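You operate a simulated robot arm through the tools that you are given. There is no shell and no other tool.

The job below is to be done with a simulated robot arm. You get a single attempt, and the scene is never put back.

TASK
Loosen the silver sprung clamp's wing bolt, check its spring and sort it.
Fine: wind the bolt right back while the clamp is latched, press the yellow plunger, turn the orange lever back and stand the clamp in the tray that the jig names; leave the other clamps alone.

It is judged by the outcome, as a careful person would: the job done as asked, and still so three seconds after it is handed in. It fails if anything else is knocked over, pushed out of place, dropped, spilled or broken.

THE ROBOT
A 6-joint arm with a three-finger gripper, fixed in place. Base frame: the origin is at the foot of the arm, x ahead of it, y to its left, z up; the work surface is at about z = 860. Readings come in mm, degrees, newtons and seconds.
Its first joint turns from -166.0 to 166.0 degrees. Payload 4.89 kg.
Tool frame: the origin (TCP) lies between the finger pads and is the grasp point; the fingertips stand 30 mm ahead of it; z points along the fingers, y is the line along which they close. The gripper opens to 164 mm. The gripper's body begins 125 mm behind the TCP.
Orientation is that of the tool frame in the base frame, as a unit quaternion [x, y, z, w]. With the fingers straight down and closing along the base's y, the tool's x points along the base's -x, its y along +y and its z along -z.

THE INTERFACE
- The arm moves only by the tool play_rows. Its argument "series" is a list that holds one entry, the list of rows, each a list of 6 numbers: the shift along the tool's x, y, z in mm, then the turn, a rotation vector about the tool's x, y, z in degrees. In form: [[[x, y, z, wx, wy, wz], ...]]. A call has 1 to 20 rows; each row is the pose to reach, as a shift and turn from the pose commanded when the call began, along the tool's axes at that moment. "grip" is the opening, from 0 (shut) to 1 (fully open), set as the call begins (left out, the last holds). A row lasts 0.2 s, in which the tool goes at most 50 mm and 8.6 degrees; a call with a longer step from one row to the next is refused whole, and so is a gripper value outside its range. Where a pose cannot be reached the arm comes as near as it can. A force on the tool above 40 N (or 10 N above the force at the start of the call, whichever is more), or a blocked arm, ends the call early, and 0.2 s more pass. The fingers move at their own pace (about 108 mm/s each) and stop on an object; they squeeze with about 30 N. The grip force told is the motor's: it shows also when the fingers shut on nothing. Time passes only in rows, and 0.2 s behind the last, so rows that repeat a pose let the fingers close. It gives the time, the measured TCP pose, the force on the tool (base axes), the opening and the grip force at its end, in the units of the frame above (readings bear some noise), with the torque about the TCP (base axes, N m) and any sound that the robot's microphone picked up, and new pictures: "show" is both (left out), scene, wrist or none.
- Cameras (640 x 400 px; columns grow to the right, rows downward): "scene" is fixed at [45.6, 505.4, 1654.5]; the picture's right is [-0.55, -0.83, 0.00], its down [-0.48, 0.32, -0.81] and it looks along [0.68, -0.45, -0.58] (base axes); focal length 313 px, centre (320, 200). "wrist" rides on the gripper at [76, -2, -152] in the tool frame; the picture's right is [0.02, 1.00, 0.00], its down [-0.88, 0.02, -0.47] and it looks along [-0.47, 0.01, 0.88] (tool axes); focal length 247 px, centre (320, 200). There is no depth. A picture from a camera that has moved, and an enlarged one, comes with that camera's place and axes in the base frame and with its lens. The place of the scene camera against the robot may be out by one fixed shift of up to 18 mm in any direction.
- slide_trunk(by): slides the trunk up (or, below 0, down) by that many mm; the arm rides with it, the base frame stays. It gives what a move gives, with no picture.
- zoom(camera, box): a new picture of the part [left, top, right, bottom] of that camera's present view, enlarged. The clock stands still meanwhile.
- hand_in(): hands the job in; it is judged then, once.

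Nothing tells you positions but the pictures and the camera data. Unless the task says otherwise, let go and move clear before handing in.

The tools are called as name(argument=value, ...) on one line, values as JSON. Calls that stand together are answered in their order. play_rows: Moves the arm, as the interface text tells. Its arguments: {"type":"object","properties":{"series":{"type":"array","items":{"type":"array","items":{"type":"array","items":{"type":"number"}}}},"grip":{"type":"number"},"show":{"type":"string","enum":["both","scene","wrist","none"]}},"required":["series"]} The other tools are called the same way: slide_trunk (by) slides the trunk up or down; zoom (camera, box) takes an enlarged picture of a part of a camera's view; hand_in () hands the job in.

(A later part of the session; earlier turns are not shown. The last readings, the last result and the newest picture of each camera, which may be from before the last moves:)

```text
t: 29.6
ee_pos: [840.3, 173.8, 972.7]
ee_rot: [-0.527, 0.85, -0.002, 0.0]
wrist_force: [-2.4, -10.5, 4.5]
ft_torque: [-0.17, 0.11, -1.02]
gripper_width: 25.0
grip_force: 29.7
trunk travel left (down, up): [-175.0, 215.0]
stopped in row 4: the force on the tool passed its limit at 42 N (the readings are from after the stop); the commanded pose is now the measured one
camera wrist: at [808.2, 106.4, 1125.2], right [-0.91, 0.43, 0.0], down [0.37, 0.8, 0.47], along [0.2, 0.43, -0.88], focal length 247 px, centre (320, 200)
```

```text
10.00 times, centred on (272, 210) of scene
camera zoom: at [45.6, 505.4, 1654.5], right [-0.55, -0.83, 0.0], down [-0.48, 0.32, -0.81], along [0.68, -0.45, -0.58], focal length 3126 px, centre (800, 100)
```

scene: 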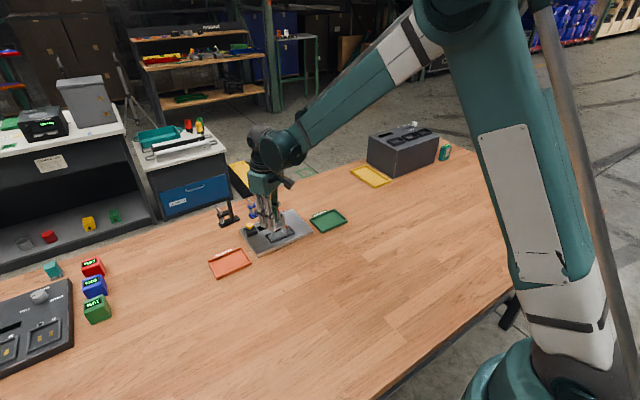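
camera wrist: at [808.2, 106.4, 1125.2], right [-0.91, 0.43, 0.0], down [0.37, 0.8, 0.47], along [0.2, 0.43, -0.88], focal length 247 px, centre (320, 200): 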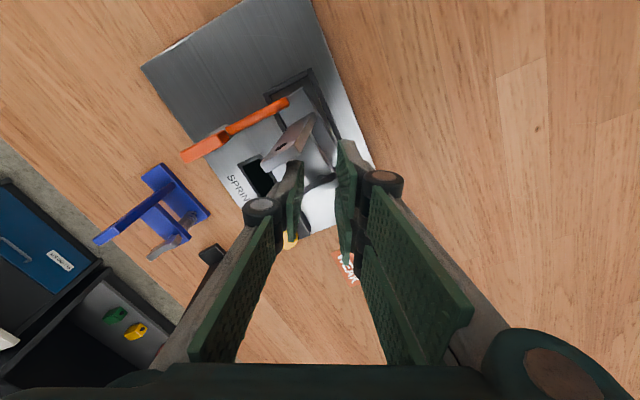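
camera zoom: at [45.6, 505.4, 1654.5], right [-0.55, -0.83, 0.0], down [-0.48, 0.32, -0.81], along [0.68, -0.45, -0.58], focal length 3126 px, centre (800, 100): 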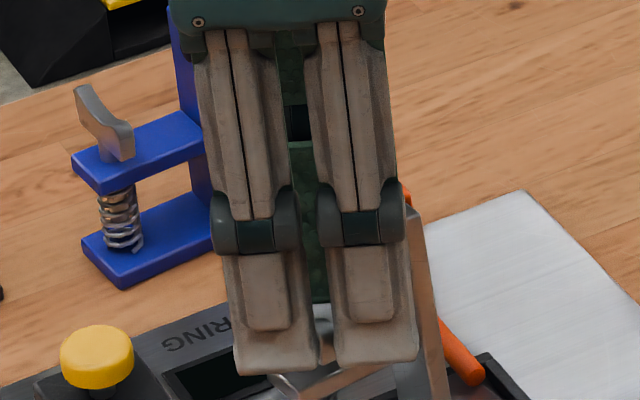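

The wing stopped turning partway through. The torque rose to about −1.1 N m and the pads were wedged open to 25 mm, so the bolt has reached its end stop. I'll open to free it and lift straight off without turning further.

play_rows(series=[[[0, 0, 0, 0, 0, 0], [0, 0, 0, 0, 0, 0], [0, 0, 0, 0, 0, 0]]], grip=0.3, show="wrist")

zoom(camera="wrist", box=[250, 90, 390, 195])

zoom(camera="scene", box=[240, 190, 304, 230])

```text
t: 30.4
ee_pos: [840.7, 175.0, 972.1]
ee_rot: [-0.528, 0.849, -0.001, -0.001]
wrist_force: [-0.8, -0.7, -0.6]
ft_torque: [-0.03, 0.01, -0.01]
gripper_width: 49.2
grip_force: 0.1
trunk travel left (down, up): [-175.0, 215.0]
camera wrist: at [808.3, 108.1, 1124.7], right [-0.91, 0.42, 0.0], down [0.37, 0.8, 0.47], along [0.2, 0.43, -0.88], focal length 247 px, centre (320, 200)
```

wrist: 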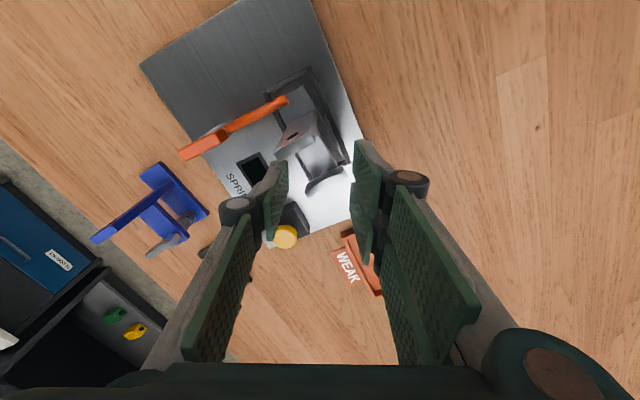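

```text
3.81 times, centred on (320, 142) of wrist
camera zoom: at [808.3, 108.1, 1124.7], right [-0.91, 0.42, 0.0], down [0.37, 0.8, 0.47], along [0.2, 0.43, -0.88], focal length 941 px, centre (320, 419)
```

zoom: 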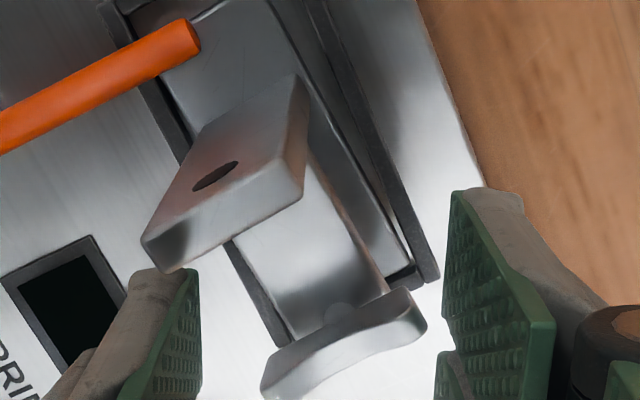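

```text
10.00 times, centred on (272, 210) of scene
camera zoom: at [45.6, 505.4, 1654.5], right [-0.55, -0.83, 0.0], down [-0.48, 0.32, -0.81], along [0.68, -0.45, -0.58], focal length 3126 px, centre (800, 100)
```

zoom: 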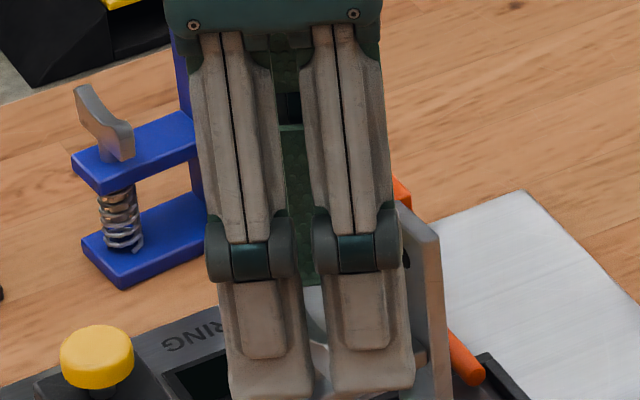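

The wing now lies nearly along x, about 3°, so it stopped just after my previous turn ended. I'll lift clear, realign and look at it from above, then re-grip to confirm it is hard against its stop.

play_rows(series=[[[0, 0, -12, 0, 0, 0], [0, 0, -24, 0, 0, 0], [0, 0, -34, 0, 0, 0], [0, 1, -34, 0, 0, 8], [0, 1, -34, 0, 0, 16], [0, 1, -34, 0, 0, 24], [0, 1, -34, 0, 0, 32], [0, 1, -34, 0, 0, 40], [0, 1, -34, 0, 0, 48], [0, 1, -34, 0, 0, 56], [0, 1, -34, 0, 0, 61], [0, 1, -34, 0, 0, 61]]], grip=0.22, show="wrist")

zoom(camera="wrist", box=[250, 90, 390, 195])

zoom(camera="scene", box=[240, 190, 304, 230])

```text
t: 33.0
ee_pos: [840.0, 174.9, 1007.1]
ee_rot: [-0.023, 1.0, -0.002, 0.001]
wrist_force: [0.6, -1.1, -0.2]
ft_torque: [-0.02, 0.04, -0.01]
gripper_width: 36.1
grip_force: 0.1
trunk travel left (down, up): [-175.0, 215.0]
camera wrist: at [763.5, 172.5, 1158.6], right [-0.07, 1.0, 0.0], down [0.88, 0.06, 0.47], along [0.47, 0.03, -0.88], focal length 247 px, centre (320, 200)
```

wrist: 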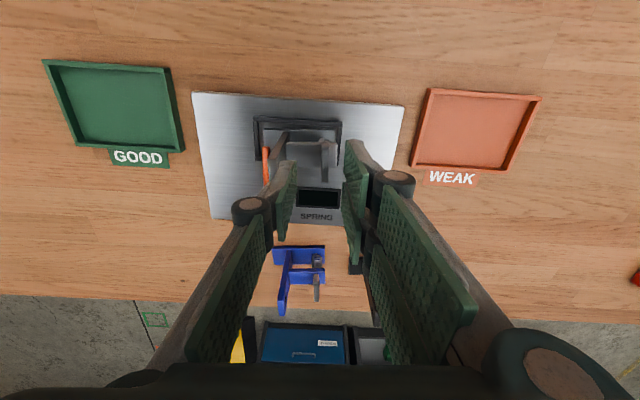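

```text
3.81 times, centred on (320, 142) of wrist
camera zoom: at [763.5, 172.5, 1158.6], right [-0.07, 1.0, 0.0], down [0.88, 0.06, 0.47], along [0.47, 0.03, -0.88], focal length 941 px, centre (320, 419)
```

zoom: 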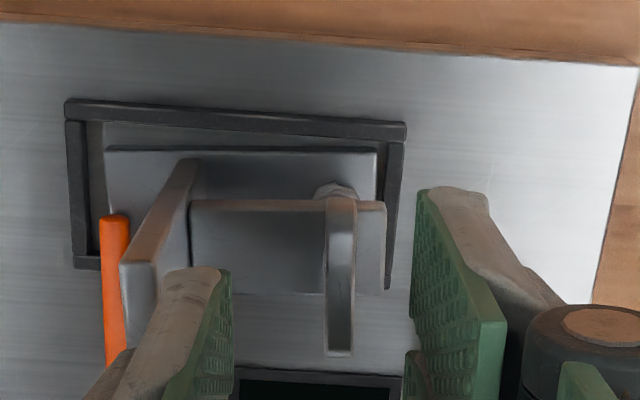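

```text
10.00 times, centred on (272, 210) of scene
camera zoom: at [45.6, 505.4, 1654.5], right [-0.55, -0.83, 0.0], down [-0.48, 0.32, -0.81], along [0.68, -0.45, -0.58], focal length 3126 px, centre (800, 100)
```

zoom: 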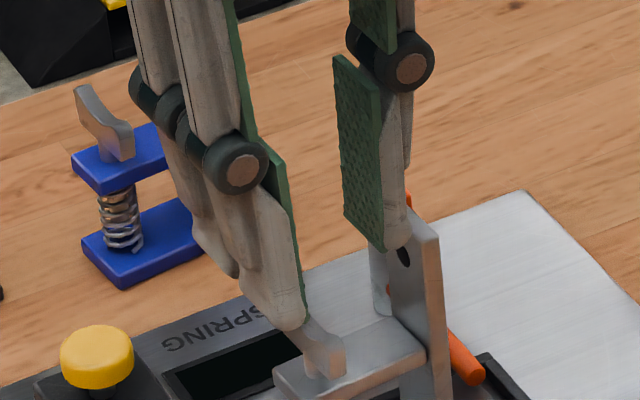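

The wing is at about 5° and about 4 mm to the tool's +y. I'll centre on it, re-grip and apply a small anticlockwise turn as a check.

play_rows(series=[[[0, 4, 8, 0, 0, -2.5], [0, 4, 20, 0, 0, -2.5], [0, 4, 30, 0, 0, -2.5], [0, 4, 36.5, 0, 0, -2.5]]], grip=0.22, show="none")

play_rows(series=[[[0, 0, 0, 0, 0, 0], [0, 0, 0, 0, 0, 0], [0, 0, 0, 0, 0, 0]]], grip=0.0, show="none")

play_rows(series=[[[0, 0, -0.05, 0, 0, -1.5], [0, 0, -0.1, 0, 0, -3], [0, 0, -0.1, 0, 0, -4]]], show="wrist")

```text
t: 34.0
ee_pos: [839.9, 180.1, 970.0]
ee_rot: [-0.045, 0.999, -0.002, 0.001]
wrist_force: [0.2, 1.1, -0.2]
ft_torque: [-0.01, 0.0, 0.02]
gripper_width: 35.7
grip_force: 0.1
trunk travel left (down, up): [-175.0, 215.0]
```

```text
t: 34.8
ee_pos: [839.6, 179.1, 970.4]
ee_rot: [-0.045, 0.999, -0.001, 0.0]
wrist_force: [-6.8, -1.7, -1.3]
ft_torque: [-0.01, 0.57, -0.44]
gripper_width: 6.7
grip_force: 30.1
trunk travel left (down, up): [-175.0, 215.0]
```

```text
t: 35.6
ee_pos: [840.3, 180.0, 969.4]
ee_rot: [-0.081, 0.997, -0.002, 0.0]
wrist_force: [-11.9, -2.8, -1.6]
ft_torque: [-0.07, 1.03, -0.97]
gripper_width: 7.3
grip_force: 29.9
trunk travel left (down, up): [-175.0, 215.0]
camera wrist: at [764.5, 168.0, 1122.8], right [-0.18, 0.98, 0.0], down [0.87, 0.16, 0.47], along [0.47, 0.08, -0.88], focal length 247 px, centre (320, 200)
```

wrist: 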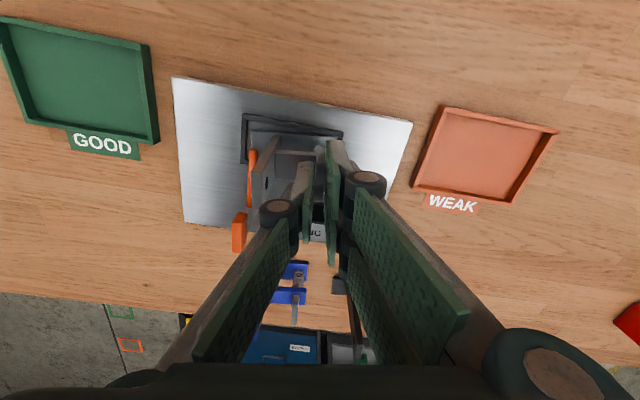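

The torque rose straight to about 1 N m and the wing did not move, so the bolt is fully wound back. I'll open straight away, so that I don't turn it back, and lift off.

play_rows(series=[[[0, 0, 0, 0, 0, 0], [0, 0, 0, 0, 0, 0], [0, 0, -15, 0, 0, 0], [0, 0, -30, 0, 0, 0], [0, 0, -50, 0, 0, 0], [0, 0, -80, 0, 0, 0]]], grip=0.22, show="wrist")

zoom(camera="wrist", box=[230, 80, 390, 200])

zoom(camera="scene", box=[240, 190, 304, 230])

```text
t: 37.0
ee_pos: [838.2, 179.8, 1051.2]
ee_rot: [-0.081, 0.997, -0.002, 0.0]
wrist_force: [1.1, 0.4, -1.4]
ft_torque: [-0.03, 0.12, 0.01]
gripper_width: 36.0
grip_force: 0.0
trunk travel left (down, up): [-175.0, 215.0]
camera wrist: at [764.5, 168.3, 1203.2], right [-0.18, 0.98, 0.0], down [0.87, 0.16, 0.47], along [0.47, 0.08, -0.88], focal length 247 px, centre (320, 200)
```

wrist: 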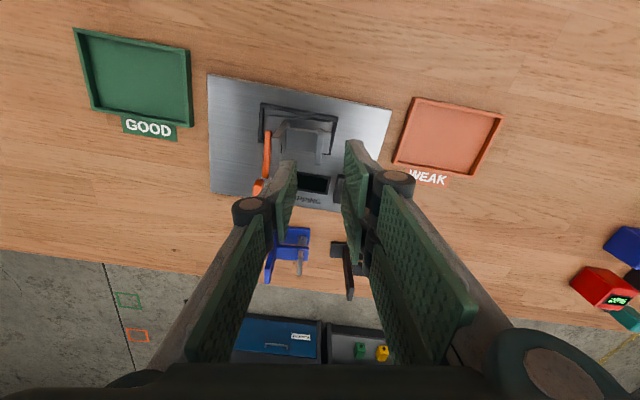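

```text
3.33 times, centred on (310, 140) of wrist
camera zoom: at [764.5, 168.3, 1203.2], right [-0.18, 0.98, 0.0], down [0.87, 0.16, 0.47], along [0.47, 0.08, -0.88], focal length 823 px, centre (353, 400)
```

zoom: 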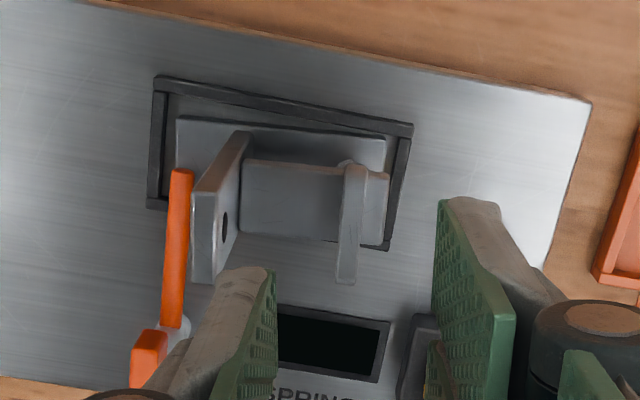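

```text
10.00 times, centred on (272, 210) of scene
camera zoom: at [45.6, 505.4, 1654.5], right [-0.55, -0.83, 0.0], down [-0.48, 0.32, -0.81], along [0.68, -0.45, -0.58], focal length 3126 px, centre (800, 100)
```

zoom: 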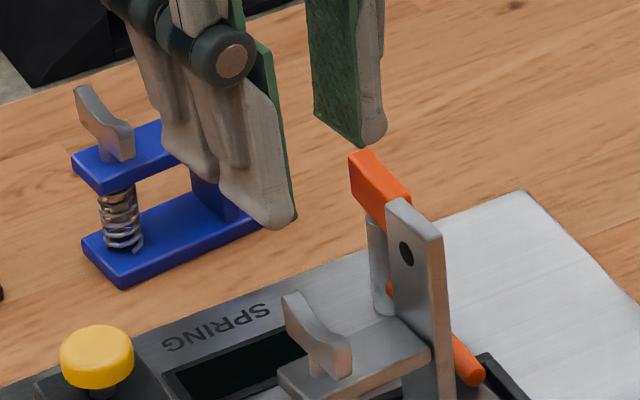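

The wing stands clear of the arm on its raised stem, so the bolt is done. Next is the plunger, near (909, 234). I'll hover over it with the gripper part open so I can check its position.

play_rows(series=[[[-25, 14, -5, 0, 0, 3], [-50, 28, 5, 0, 0, 6], [-77, 43, 15, 0, 0, 9.3], [-77, 43, 30, 0, 0, 9.3], [-77, 43, 30, 0, 0, 9.3]]], grip=0.6, show="wrist")

zoom(camera="wrist", box=[250, 100, 390, 205])

zoom(camera="scene", box=[220, 180, 316, 240])

```text
t: 38.2
ee_pos: [909.4, 232.5, 1018.7]
ee_rot: [0.001, 1.0, -0.002, 0.0]
wrist_force: [1.0, 0.7, -0.1]
ft_torque: [-0.06, 0.06, 0.02]
gripper_width: 98.3
grip_force: 0.2
trunk travel left (down, up): [-175.0, 215.0]
camera wrist: at [833.7, 233.7, 1171.3], right [-0.02, 1.0, 0.0], down [0.88, 0.02, 0.47], along [0.47, 0.01, -0.88], focal length 247 px, centre (320, 200)
```

wrist: 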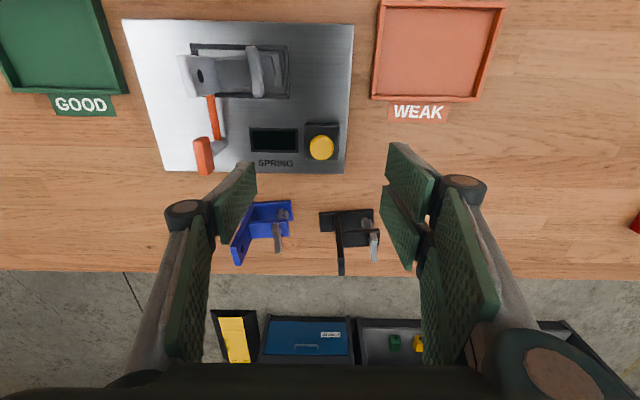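

```text
3.81 times, centred on (320, 152) of wrist
camera zoom: at [833.7, 233.7, 1171.3], right [-0.02, 1.0, 0.0], down [0.88, 0.02, 0.47], along [0.47, 0.01, -0.88], focal length 941 px, centre (320, 381)
```

zoom: 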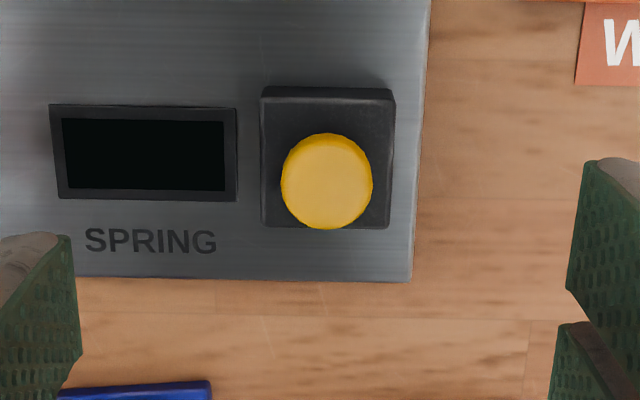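

```text
6.67 times, centred on (268, 210) of scene
camera zoom: at [45.6, 505.4, 1654.5], right [-0.55, -0.83, 0.0], down [-0.48, 0.32, -0.81], along [0.68, -0.45, -0.58], focal length 2084 px, centre (667, 133)
```

zoom: 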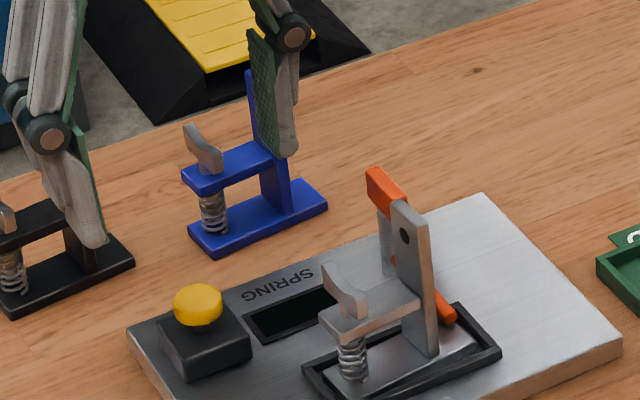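

The cap centre is about 2 mm towards the base and 1.4 mm to +y of the tool centre, and it is 25 mm across. I'll close the fingers and come down to just above it.

play_rows(series=[[[2.2, 1.4, 5, 0, 0, 0], [2.2, 1.4, 15, 0, 0, 0], [2.2, 1.4, 30, 0, 0, 0], [2.2, 1.4, 45, 0, 0, 0], [2.2, 1.4, 60, 0, 0, 0], [2.2, 1.4, 65, 0, 0, 0]]], grip=0.0, show="both")

zoom(camera="scene", box=[220, 180, 316, 240])

```text
t: 39.6
ee_pos: [907.4, 235.3, 953.8]
ee_rot: [0.001, 1.0, -0.001, 0.0]
wrist_force: [0.3, 0.0, -0.6]
ft_torque: [-0.01, -0.05, 0.0]
gripper_width: 0.0
grip_force: 29.7
trunk travel left (down, up): [-175.0, 215.0]
camera wrist: at [830.8, 235.9, 1106.9], right [-0.02, 1.0, 0.0], down [0.88, 0.02, 0.47], along [0.47, 0.01, -0.88], focal length 247 px, centre (320, 200)
```

scene: 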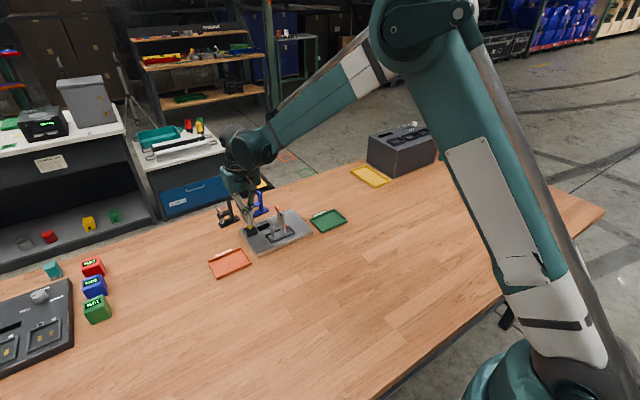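
wrist: 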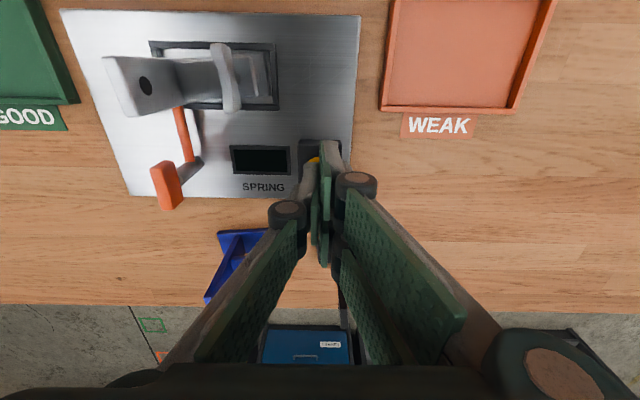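

```text
6.67 times, centred on (268, 210) of scene
camera zoom: at [45.6, 505.4, 1654.5], right [-0.55, -0.83, 0.0], down [-0.48, 0.32, -0.81], along [0.68, -0.45, -0.58], focal length 2084 px, centre (667, 133)
```

zoom: 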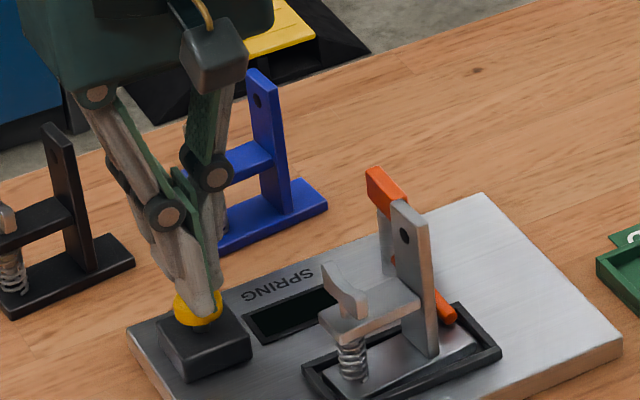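

The closed fingers are over the cap. I'll press down slowly and watch the force and the display.

play_rows(series=[[[0, 0, 2, 0, 0, 0], [0, 0, 4, 0, 0, 0], [0, 0, 6, 0, 0, 0], [0, 0, 7, 0, 0, 0], [0, 0, 8, 0, 0, 0], [0, 0, 9, 0, 0, 0], [0, 0, 10, 0, 0, 0]]], show="wrist")

zoom(camera="wrist", box=[220, 130, 340, 205])

```text
t: 41.2
ee_pos: [906.1, 234.7, 945.9]
ee_rot: [0.001, 1.0, -0.002, 0.001]
wrist_force: [-0.1, 0.3, 0.4]
ft_torque: [0.0, 0.04, -0.01]
gripper_width: 0.0
grip_force: 29.7
trunk travel left (down, up): [-175.0, 215.0]
camera wrist: at [829.8, 236.2, 1096.5], right [-0.02, 1.0, 0.0], down [0.88, 0.02, 0.47], along [0.47, 0.01, -0.88], focal length 247 px, centre (320, 200)
```

wrist: 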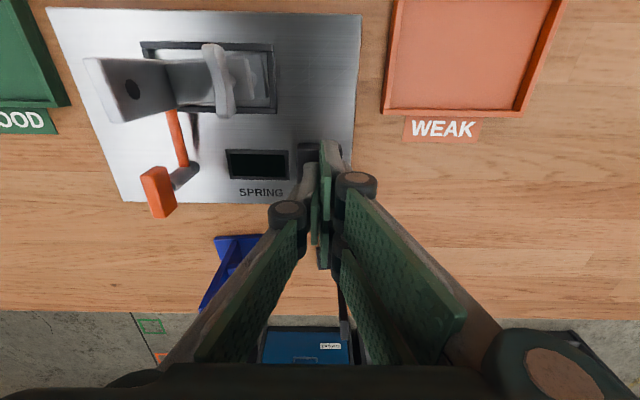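

```text
5.33 times, centred on (280, 168) of wrist
camera zoom: at [829.8, 236.2, 1096.5], right [-0.02, 1.0, 0.0], down [0.88, 0.02, 0.47], along [0.47, 0.01, -0.88], focal length 1317 px, centre (533, 373)
```

zoom: 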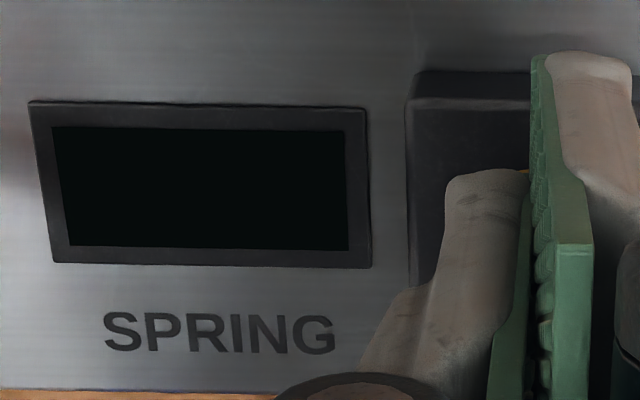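

No contact yet, so I'll keep going down in 1 mm steps.

play_rows(series=[[[0, 0, 1, 0, 0, 0], [0, 0, 2, 0, 0, 0], [0, 0, 3, 0, 0, 0], [0, 0, 4, 0, 0, 0]]], show="wrist")

zoom(camera="scene", box=[236, 195, 284, 245])

```text
t: 42.2
ee_pos: [906.2, 236.3, 940.6]
ee_rot: [0.001, 1.0, -0.001, 0.001]
wrist_force: [0.6, 0.2, 0.9]
ft_torque: [0.0, -0.02, 0.0]
gripper_width: 6.0
grip_force: 44.8
trunk travel left (down, up): [-175.0, 215.0]
camera wrist: at [829.7, 236.6, 1092.9], right [-0.02, 1.0, 0.0], down [0.88, 0.02, 0.47], along [0.47, 0.01, -0.88], focal length 247 px, centre (320, 200)
```

wrist: 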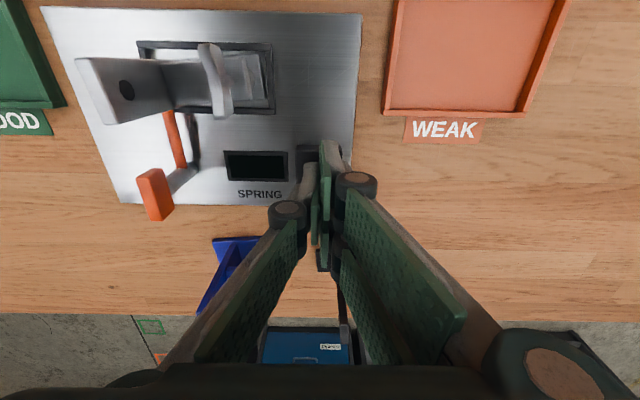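

```text
8.00 times, centred on (260, 220) of scene
camera zoom: at [45.6, 505.4, 1654.5], right [-0.55, -0.83, 0.0], down [-0.48, 0.32, -0.81], along [0.68, -0.45, -0.58], focal length 2500 px, centre (800, 40)
```

zoom: 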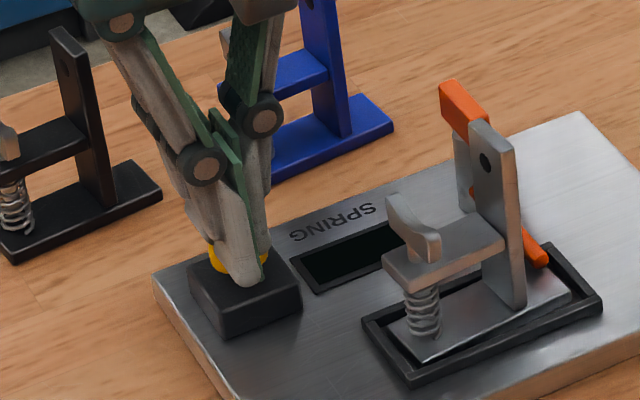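

The display is still dark, the vertical force is low and the fingers have been forced 6 mm apart. The cap seems to be wedging between the fingertips, so I'll look closer before I push on.

zoom(camera="scene", box=[250, 210, 282, 240])

zoom(camera="wrist", box=[270, 120, 370, 280])

```text
13.33 times, centred on (266, 225) of scene
camera zoom: at [45.6, 505.4, 1654.5], right [-0.55, -0.83, 0.0], down [-0.48, 0.32, -0.81], along [0.68, -0.45, -0.58], focal length 4168 px, centre (1040, -133)
```

zoom: 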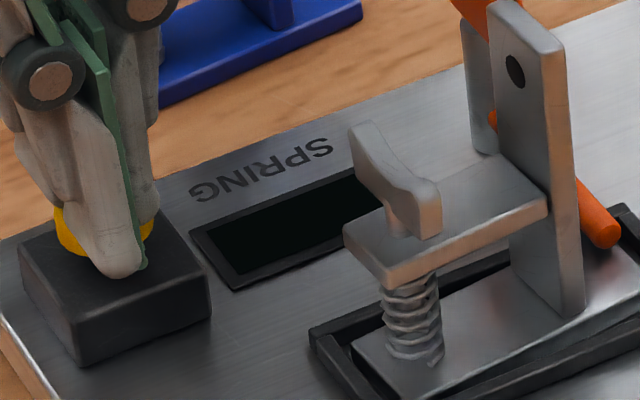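

```text
2.50 times, centred on (320, 200) of wrist
camera zoom: at [829.7, 236.6, 1092.9], right [-0.02, 1.0, 0.0], down [0.88, 0.02, 0.47], along [0.47, 0.01, -0.88], focal length 617 px, centre (320, 200)
```

zoom: 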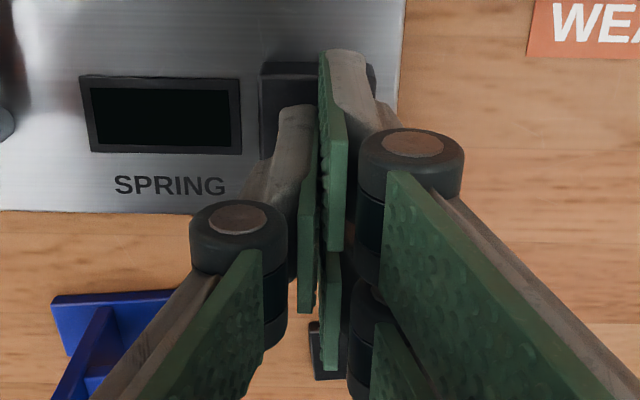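

The cap wedges the closed fingertips apart instead of being pressed. I'll lift off, open a little, and press with the single finger's tip alone, centred on the cap.

play_rows(series=[[[0, 0, -10, 0, 0, 0], [0, 0, -25, 0, 0, 0], [0, 0, -40, 0, 0, 0], [0, 0, -40, 0, 0, 0]]], show="none")

play_rows(series=[[[0, 10, 0, 0, 0, 0], [0, 20, 0, 0, 0, 0], [0, 30, 0, 0, 0, 0], [0, 30, 0, 0, 0, 0]]], grip=0.305, show="both")

zoom(camera="wrist", box=[230, 110, 390, 230])

zoom(camera="scene", box=[230, 185, 294, 245])

```text
t: 43.2
ee_pos: [906.3, 235.7, 981.1]
ee_rot: [0.001, 1.0, -0.002, 0.001]
wrist_force: [0.2, -0.1, 0.9]
ft_torque: [0.0, 0.0, -0.04]
gripper_width: 0.0
grip_force: 44.7
trunk travel left (down, up): [-175.0, 215.0]
```

```text
t: 44.2
ee_pos: [905.7, 266.2, 980.9]
ee_rot: [0.001, 1.0, -0.001, 0.002]
wrist_force: [0.6, 0.9, 0.4]
ft_torque: [0.0, -0.02, 0.01]
gripper_width: 49.9
grip_force: 0.0
trunk travel left (down, up): [-175.0, 215.0]
camera wrist: at [830.1, 267.0, 1132.1], right [-0.02, 1.0, 0.0], down [0.88, 0.02, 0.47], along [0.47, 0.01, -0.88], focal length 247 px, centre (320, 200)
```

scene: 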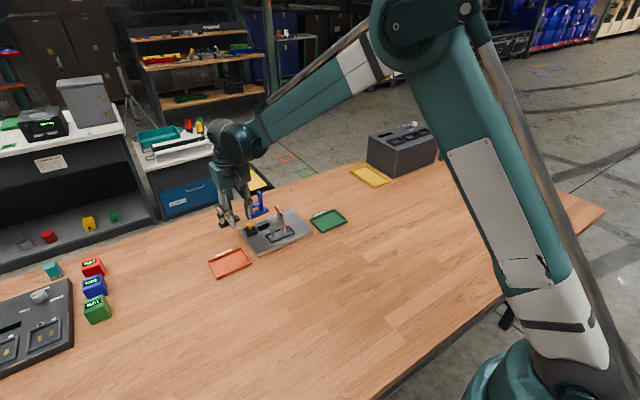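
wrist: 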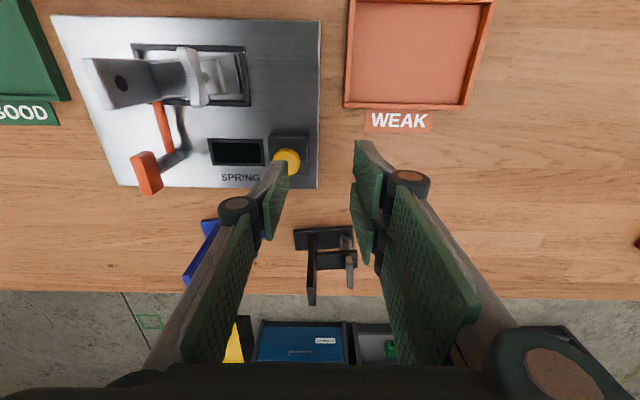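

```text
3.33 times, centred on (310, 170) of wrist
camera zoom: at [830.1, 267.0, 1132.1], right [-0.02, 1.0, 0.0], down [0.88, 0.02, 0.47], along [0.47, 0.01, -0.88], focal length 823 px, centre (353, 300)
```

zoom: 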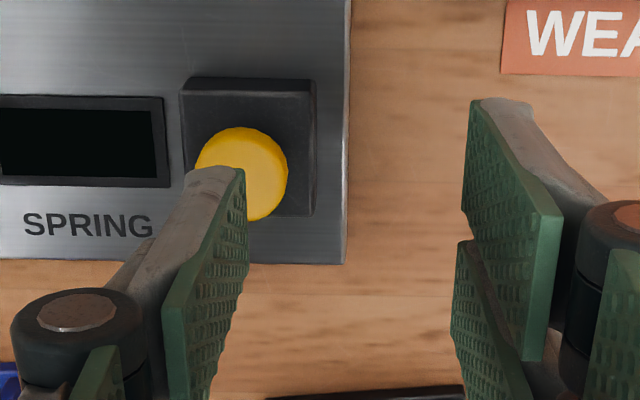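

```text
6.67 times, centred on (262, 215) of scene
camera zoom: at [45.6, 505.4, 1654.5], right [-0.55, -0.83, 0.0], down [-0.48, 0.32, -0.81], along [0.68, -0.45, -0.58], focal length 2084 px, centre (707, 100)
```

zoom: 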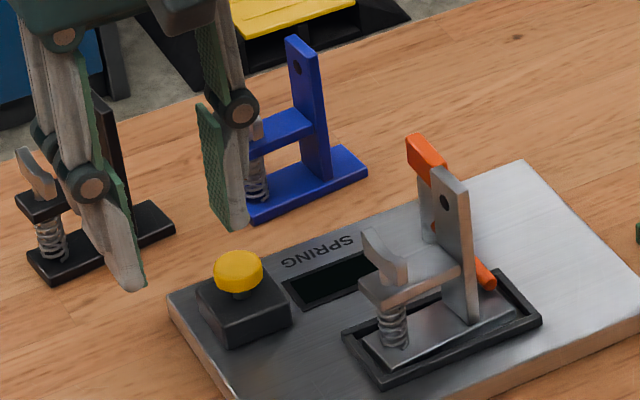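

The single finger's tip is almost over the cap. I'll shift about 2 mm to centre it and go down slowly until I feel contact.

play_rows(series=[[[-2, -2, 10, 0, 0, 0], [-2, -2, 22, 0, 0, 0], [-2, -2, 32, 0, 0, 0], [-2, -2, 34, 0, 0, 0], [-2, -2, 36, 0, 0, 0], [-2, -2, 38, 0, 0, 0], [-2, -2, 39, 0, 0, 0], [-2, -2, 40, 0, 0, 0]]], show="wrist")

zoom(camera="scene", box=[240, 200, 288, 245])

```text
t: 46.0
ee_pos: [908.5, 263.4, 940.7]
ee_rot: [0.001, 1.0, -0.002, 0.001]
wrist_force: [0.0, 0.5, 2.0]
ft_torque: [-0.07, -0.03, 0.0]
gripper_width: 49.6
grip_force: 0.0
trunk travel left (down, up): [-175.0, 215.0]
camera wrist: at [832.4, 264.1, 1093.7], right [-0.02, 1.0, 0.0], down [0.88, 0.02, 0.47], along [0.47, 0.01, -0.88], focal length 247 px, centre (320, 200)
```

wrist: 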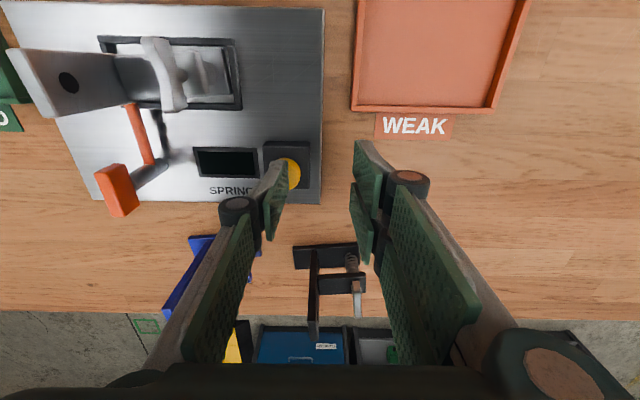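

```text
8.89 times, centred on (264, 222) of scene
camera zoom: at [45.6, 505.4, 1654.5], right [-0.55, -0.83, 0.0], down [-0.48, 0.32, -0.81], along [0.68, -0.45, -0.58], focal length 2778 px, centre (818, 0)
```

zoom: 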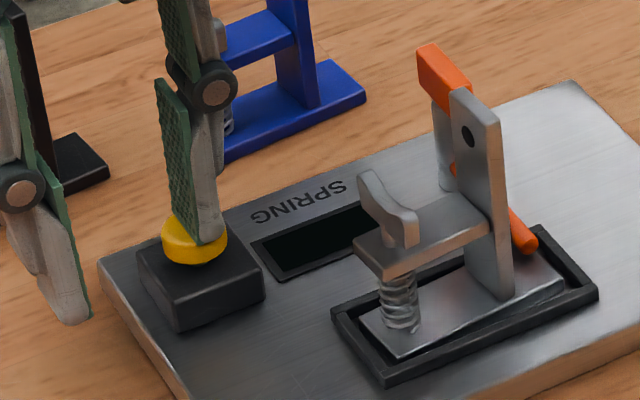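

Contact is made, at 2 N on the single finger, with the fingertip on the cap. I'll press further in small steps.

play_rows(series=[[[0, 0, 1, 0, 0, 0], [0, 0, 2, 0, 0, 0], [0, 0, 3, 0, 0, 0], [0, 0, 4, 0, 0, 0]]], show="wrist")

zoom(camera="wrist", box=[180, 120, 310, 210])

```text
t: 47.0
ee_pos: [908.0, 263.4, 937.4]
ee_rot: [0.001, 1.0, -0.001, 0.001]
wrist_force: [-2.7, -0.8, 4.8]
ft_torque: [-0.16, 0.1, -0.05]
gripper_width: 50.3
grip_force: 1.0
trunk travel left (down, up): [-175.0, 215.0]
heard: click
camera wrist: at [832.2, 264.3, 1089.2], right [-0.02, 1.0, 0.0], down [0.88, 0.02, 0.47], along [0.47, 0.01, -0.88], focal length 247 px, centre (320, 200)
```

wrist: 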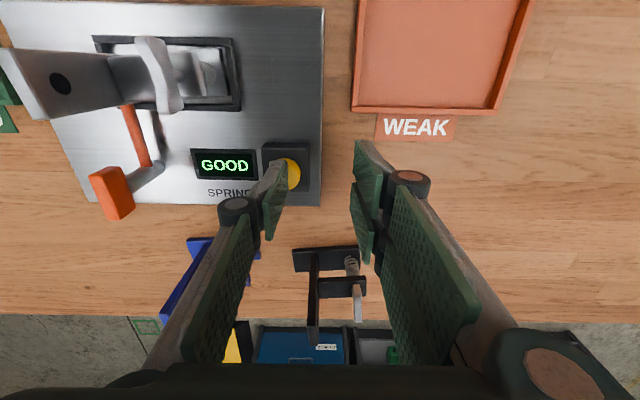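

```text
4.44 times, centred on (245, 165) of wrist
camera zoom: at [832.2, 264.3, 1089.2], right [-0.02, 1.0, 0.0], down [0.88, 0.02, 0.47], along [0.47, 0.01, -0.88], focal length 1098 px, centre (653, 356)
```

zoom: 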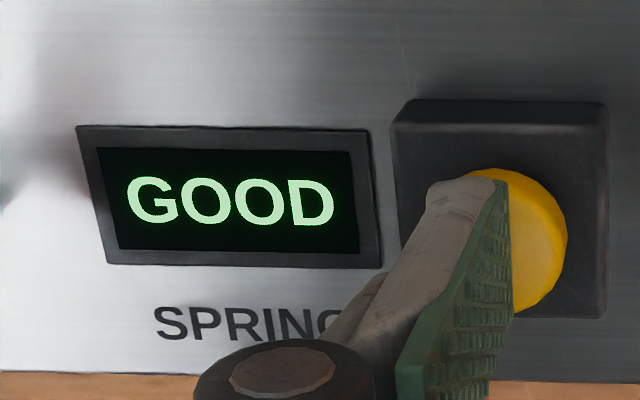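

There was a click and the display reads GOOD, so the clamp goes in the green tray. I'll lift off and move over the orange lever's handle to measure it.

play_rows(series=[[[0, 0, -20, 0, 0, 0], [0, 0, -60, 0, 0, 0], [0, 0, -95, 0, 0, 0], [-2, -40, -95, 0, 0, 0], [-4, -80, -95, 0, 0, 0], [-4, -120, -95, 0, 0, 0], [-4, -148, -95, 0, 0, 0], [-4, -148, -95, 0, 0, 0]]], grip=0.5, show="both")

zoom(camera="wrist", box=[250, 100, 390, 205])

zoom(camera="scene", box=[230, 185, 326, 245])

```text
t: 48.8
ee_pos: [911.9, 115.7, 1031.0]
ee_rot: [0.0, 1.0, -0.001, 0.001]
wrist_force: [0.0, -0.5, 0.4]
ft_torque: [0.06, -0.03, 0.0]
gripper_width: 82.0
grip_force: 0.0
trunk travel left (down, up): [-175.0, 215.0]
camera wrist: at [834.4, 115.7, 1183.7], right [-0.02, 1.0, 0.0], down [0.88, 0.02, 0.47], along [0.47, 0.01, -0.88], focal length 247 px, centre (320, 200)
```

scene: 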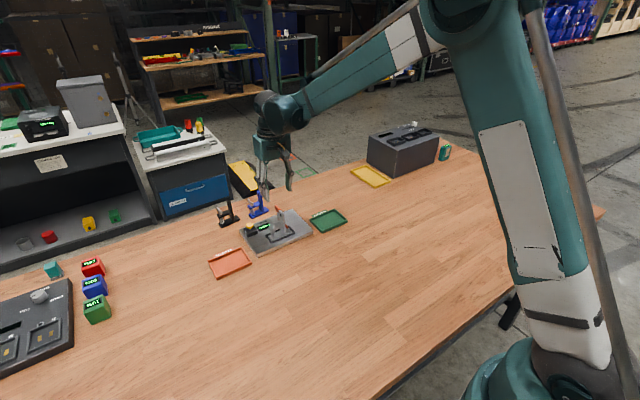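
wrist: 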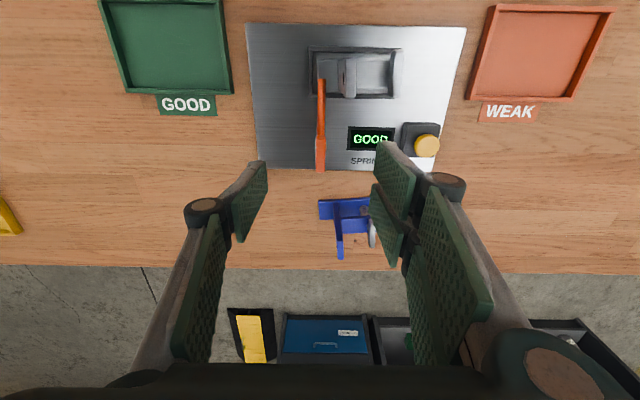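

```text
3.81 times, centred on (320, 152) of wrist
camera zoom: at [834.4, 115.7, 1183.7], right [-0.02, 1.0, 0.0], down [0.88, 0.02, 0.47], along [0.47, 0.01, -0.88], focal length 941 px, centre (320, 381)
```

zoom: 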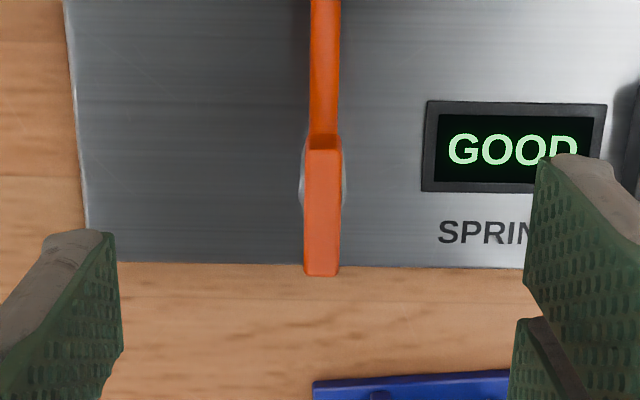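

```text
6.67 times, centred on (278, 215) of scene
camera zoom: at [45.6, 505.4, 1654.5], right [-0.55, -0.83, 0.0], down [-0.48, 0.32, -0.81], along [0.68, -0.45, -0.58], focal length 2084 px, centre (600, 100)
```

zoom: 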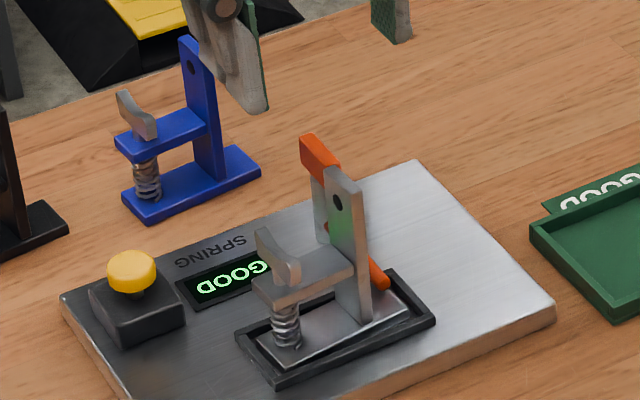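

The display still shows GOOD. The handle bar runs along x, centred at about (916, 116), 10 mm wide, with its top near z 933. I'll descend over it and grip it.

play_rows(series=[[[-2, 0.2, 20, 0, 0, 0], [-4, 0.2, 45, 0, 0, 0], [-4, 0.2, 65, 0, 0, 0], [-4, 0.2, 80, 0, 0, 0], [-4, 0.2, 88, 0, 0, 0], [-4, 0.2, 90, 0, 0, 0]]], grip=0.28, show="wrist")

zoom(camera="scene", box=[230, 185, 326, 245])

zoom(camera="wrist", box=[250, 100, 390, 240])

```text
t: 50.2
ee_pos: [915.5, 116.4, 942.8]
ee_rot: [0.001, 1.0, -0.002, 0.0]
wrist_force: [1.0, 0.4, 0.2]
ft_torque: [-0.01, 0.01, -0.01]
gripper_width: 45.9
grip_force: 0.0
trunk travel left (down, up): [-175.0, 215.0]
camera wrist: at [839.8, 117.3, 1094.3], right [-0.02, 1.0, 0.0], down [0.88, 0.02, 0.47], along [0.47, 0.01, -0.88], focal length 247 px, centre (320, 200)
```

wrist: 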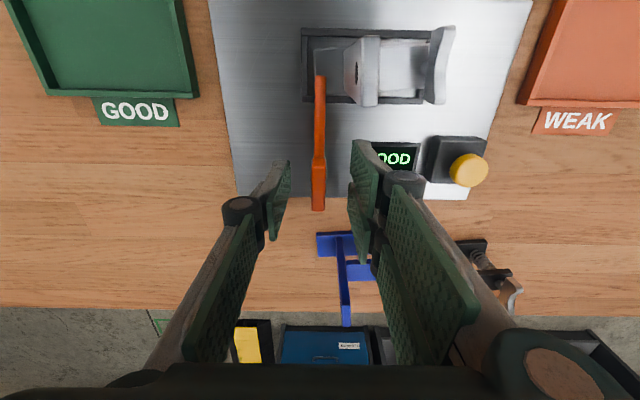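

```text
6.67 times, centred on (278, 215) of scene
camera zoom: at [45.6, 505.4, 1654.5], right [-0.55, -0.83, 0.0], down [-0.48, 0.32, -0.81], along [0.68, -0.45, -0.58], focal length 2084 px, centre (600, 100)
```

zoom: 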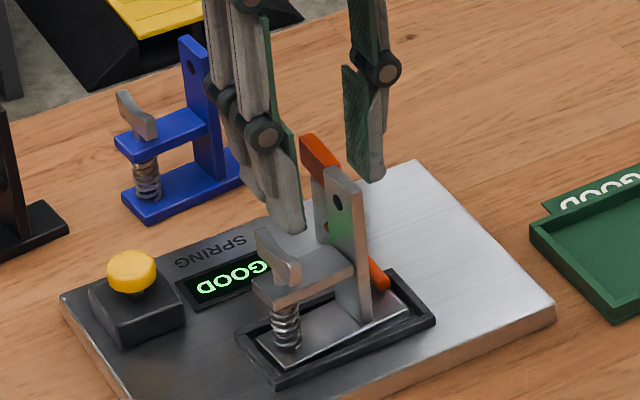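

```text
2.86 times, centred on (320, 170) of wrist
camera zoom: at [839.8, 117.3, 1094.3], right [-0.02, 1.0, 0.0], down [0.88, 0.02, 0.47], along [0.47, 0.01, -0.88], focal length 706 px, centre (320, 286)
```

zoom: 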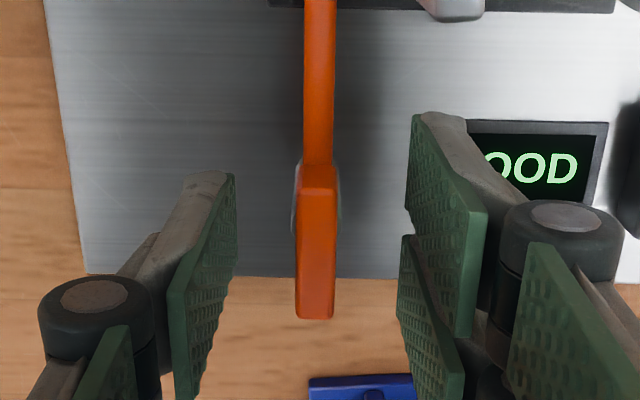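

The handle is centred between the pads, so I'll close on it.

play_rows(series=[[[0, 0, 0, 0, 0, 0], [0, 0, 0, 0, 0, 0], [0, 0, 0, 0, 0, 0]]], grip=0.0, show="none")

play_rows(series=[[[0, 0, 0, 0, 0, -3], [0, 0, 0, 0, 0, -6], [0, 0, 0, 0, 0, -9], [0, 0, 0, 0, 0, -12], [0, 0, 0, 0, 0, -15]]], show="wrist")

```text
t: 51.0
ee_pos: [915.8, 114.3, 942.7]
ee_rot: [0.002, 1.0, -0.002, 0.0]
wrist_force: [-2.6, -14.9, -7.9]
ft_torque: [-0.47, -0.09, 0.02]
gripper_width: 12.7
grip_force: 44.5
trunk travel left (down, up): [-175.0, 215.0]
```

```text
t: 52.2
ee_pos: [916.0, 115.8, 941.8]
ee_rot: [-0.13, 0.992, -0.002, 0.001]
wrist_force: [-9.4, -17.0, -13.5]
ft_torque: [-0.33, -0.1, 0.0]
gripper_width: 12.8
grip_force: 44.5
trunk travel left (down, up): [-175.0, 215.0]
camera wrist: at [842.9, 96.5, 1094.2], right [-0.28, 0.96, 0.0], down [0.85, 0.25, 0.47], along [0.45, 0.13, -0.88], focal length 247 px, centre (320, 200)
```

wrist: 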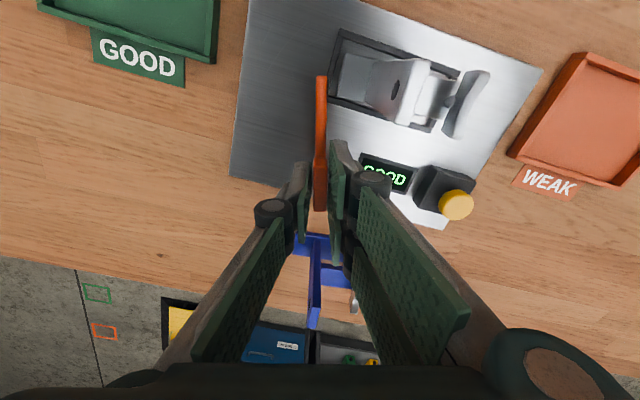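

The lever turns with the tool without resistance, and the latch bar is swinging to −y, clear of the clamp. I'll relieve the small side load and keep turning.

play_rows(series=[[[0.8, -0.8, 0.6, 0, 0, -4], [0.8, -0.8, 0.6, 0, 0, -9], [0.8, -0.8, 0.6, 0, 0, -14], [0.8, -0.8, 0.6, 0, 0, -19], [0.8, -0.8, 0.6, 0, 0, -24], [0.8, -0.8, 0.6, 0, 0, -29]]], show="none")

play_rows(series=[[[0, 0, 0, 0, 0, -4], [0, 0, 0, 0, 0, -8], [0, 0, 0, 0, 0, -12], [0, 0, 0, 0, 0, -16]]], show="wrist")

```text
t: 53.6
ee_pos: [916.1, 115.6, 943.1]
ee_rot: [-0.374, 0.927, -0.001, 0.0]
wrist_force: [5.5, 13.6, 0.4]
ft_torque: [0.68, -0.5, 0.01]
gripper_width: 12.8
grip_force: 45.3
trunk travel left (down, up): [-175.0, 215.0]
```

```text
t: 54.6
ee_pos: [915.1, 115.7, 942.1]
ee_rot: [-0.499, 0.866, -0.002, 0.0]
wrist_force: [5.7, 12.7, 7.5]
ft_torque: [0.16, -0.03, -0.01]
gripper_width: 12.3
grip_force: 45.1
trunk travel left (down, up): [-175.0, 215.0]
camera wrist: at [878.7, 50.4, 1094.2], right [-0.88, 0.48, 0.0], down [0.42, 0.77, 0.47], along [0.23, 0.41, -0.88], focal length 247 px, centre (320, 200)
```

wrist: 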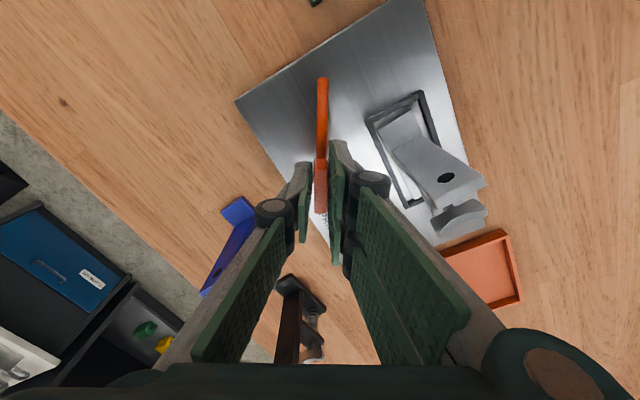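

The latch bar has swung 60° and is clear of the clamp. I'll continue to about 90°, or to a stop.

play_rows(series=[[[-0.4, 0, -0.3, 0, 0, -4], [-0.4, 0, -0.3, 0, 0, -8], [-0.4, 0, -0.3, 0, 0, -12], [-0.4, 0, -0.3, 0, 0, -16], [-0.4, 0, -0.3, 0, 0, -20]]], show="none")

play_rows(series=[[[0, 0, 0, 0, 0, -3], [0, 0, 0, 0, 0, -6], [0, 0, 0, 0, 0, -9]]], show="wrist")

```text
t: 55.8
ee_pos: [915.8, 115.7, 941.7]
ee_rot: [-0.644, 0.765, -0.002, -0.001]
wrist_force: [-3.0, 6.7, -3.9]
ft_torque: [0.04, -0.14, 0.04]
gripper_width: 12.1
grip_force: 44.8
trunk travel left (down, up): [-175.0, 215.0]
```

```text
t: 56.6
ee_pos: [915.6, 115.9, 942.3]
ee_rot: [-0.701, 0.713, -0.002, -0.001]
wrist_force: [-1.3, 11.8, -6.1]
ft_torque: [0.31, 0.05, 0.02]
gripper_width: 11.9
grip_force: 44.8
trunk travel left (down, up): [-175.0, 215.0]
camera wrist: at [916.0, 41.2, 1094.2], right [-1.0, 0.0, 0.0], down [0.0, 0.88, 0.47], along [0.0, 0.47, -0.88], focal length 247 px, centre (320, 200)
```

wrist: 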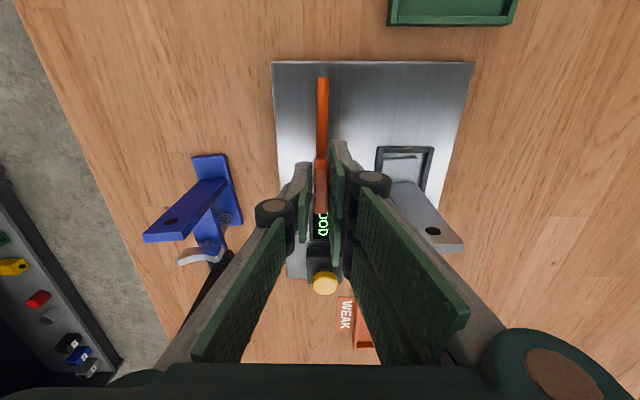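

The lever is now at 89° with no stop felt. I'll turn a little further to see whether there is an end stop.

play_rows(series=[[[0, 0, 0, 0, 0, -2], [0, 0, 0, 0, 0, -4], [0, 0, 0, 0, 0, -6]]], show="none")

```text
t: 57.4
ee_pos: [914.5, 115.9, 941.9]
ee_rot: [0.737, -0.676, 0.002, 0.002]
wrist_force: [-4.5, 12.1, -2.1]
ft_torque: [0.25, -0.09, -0.86]
gripper_width: 12.3
grip_force: 45.5
trunk travel left (down, up): [-175.0, 215.0]
```

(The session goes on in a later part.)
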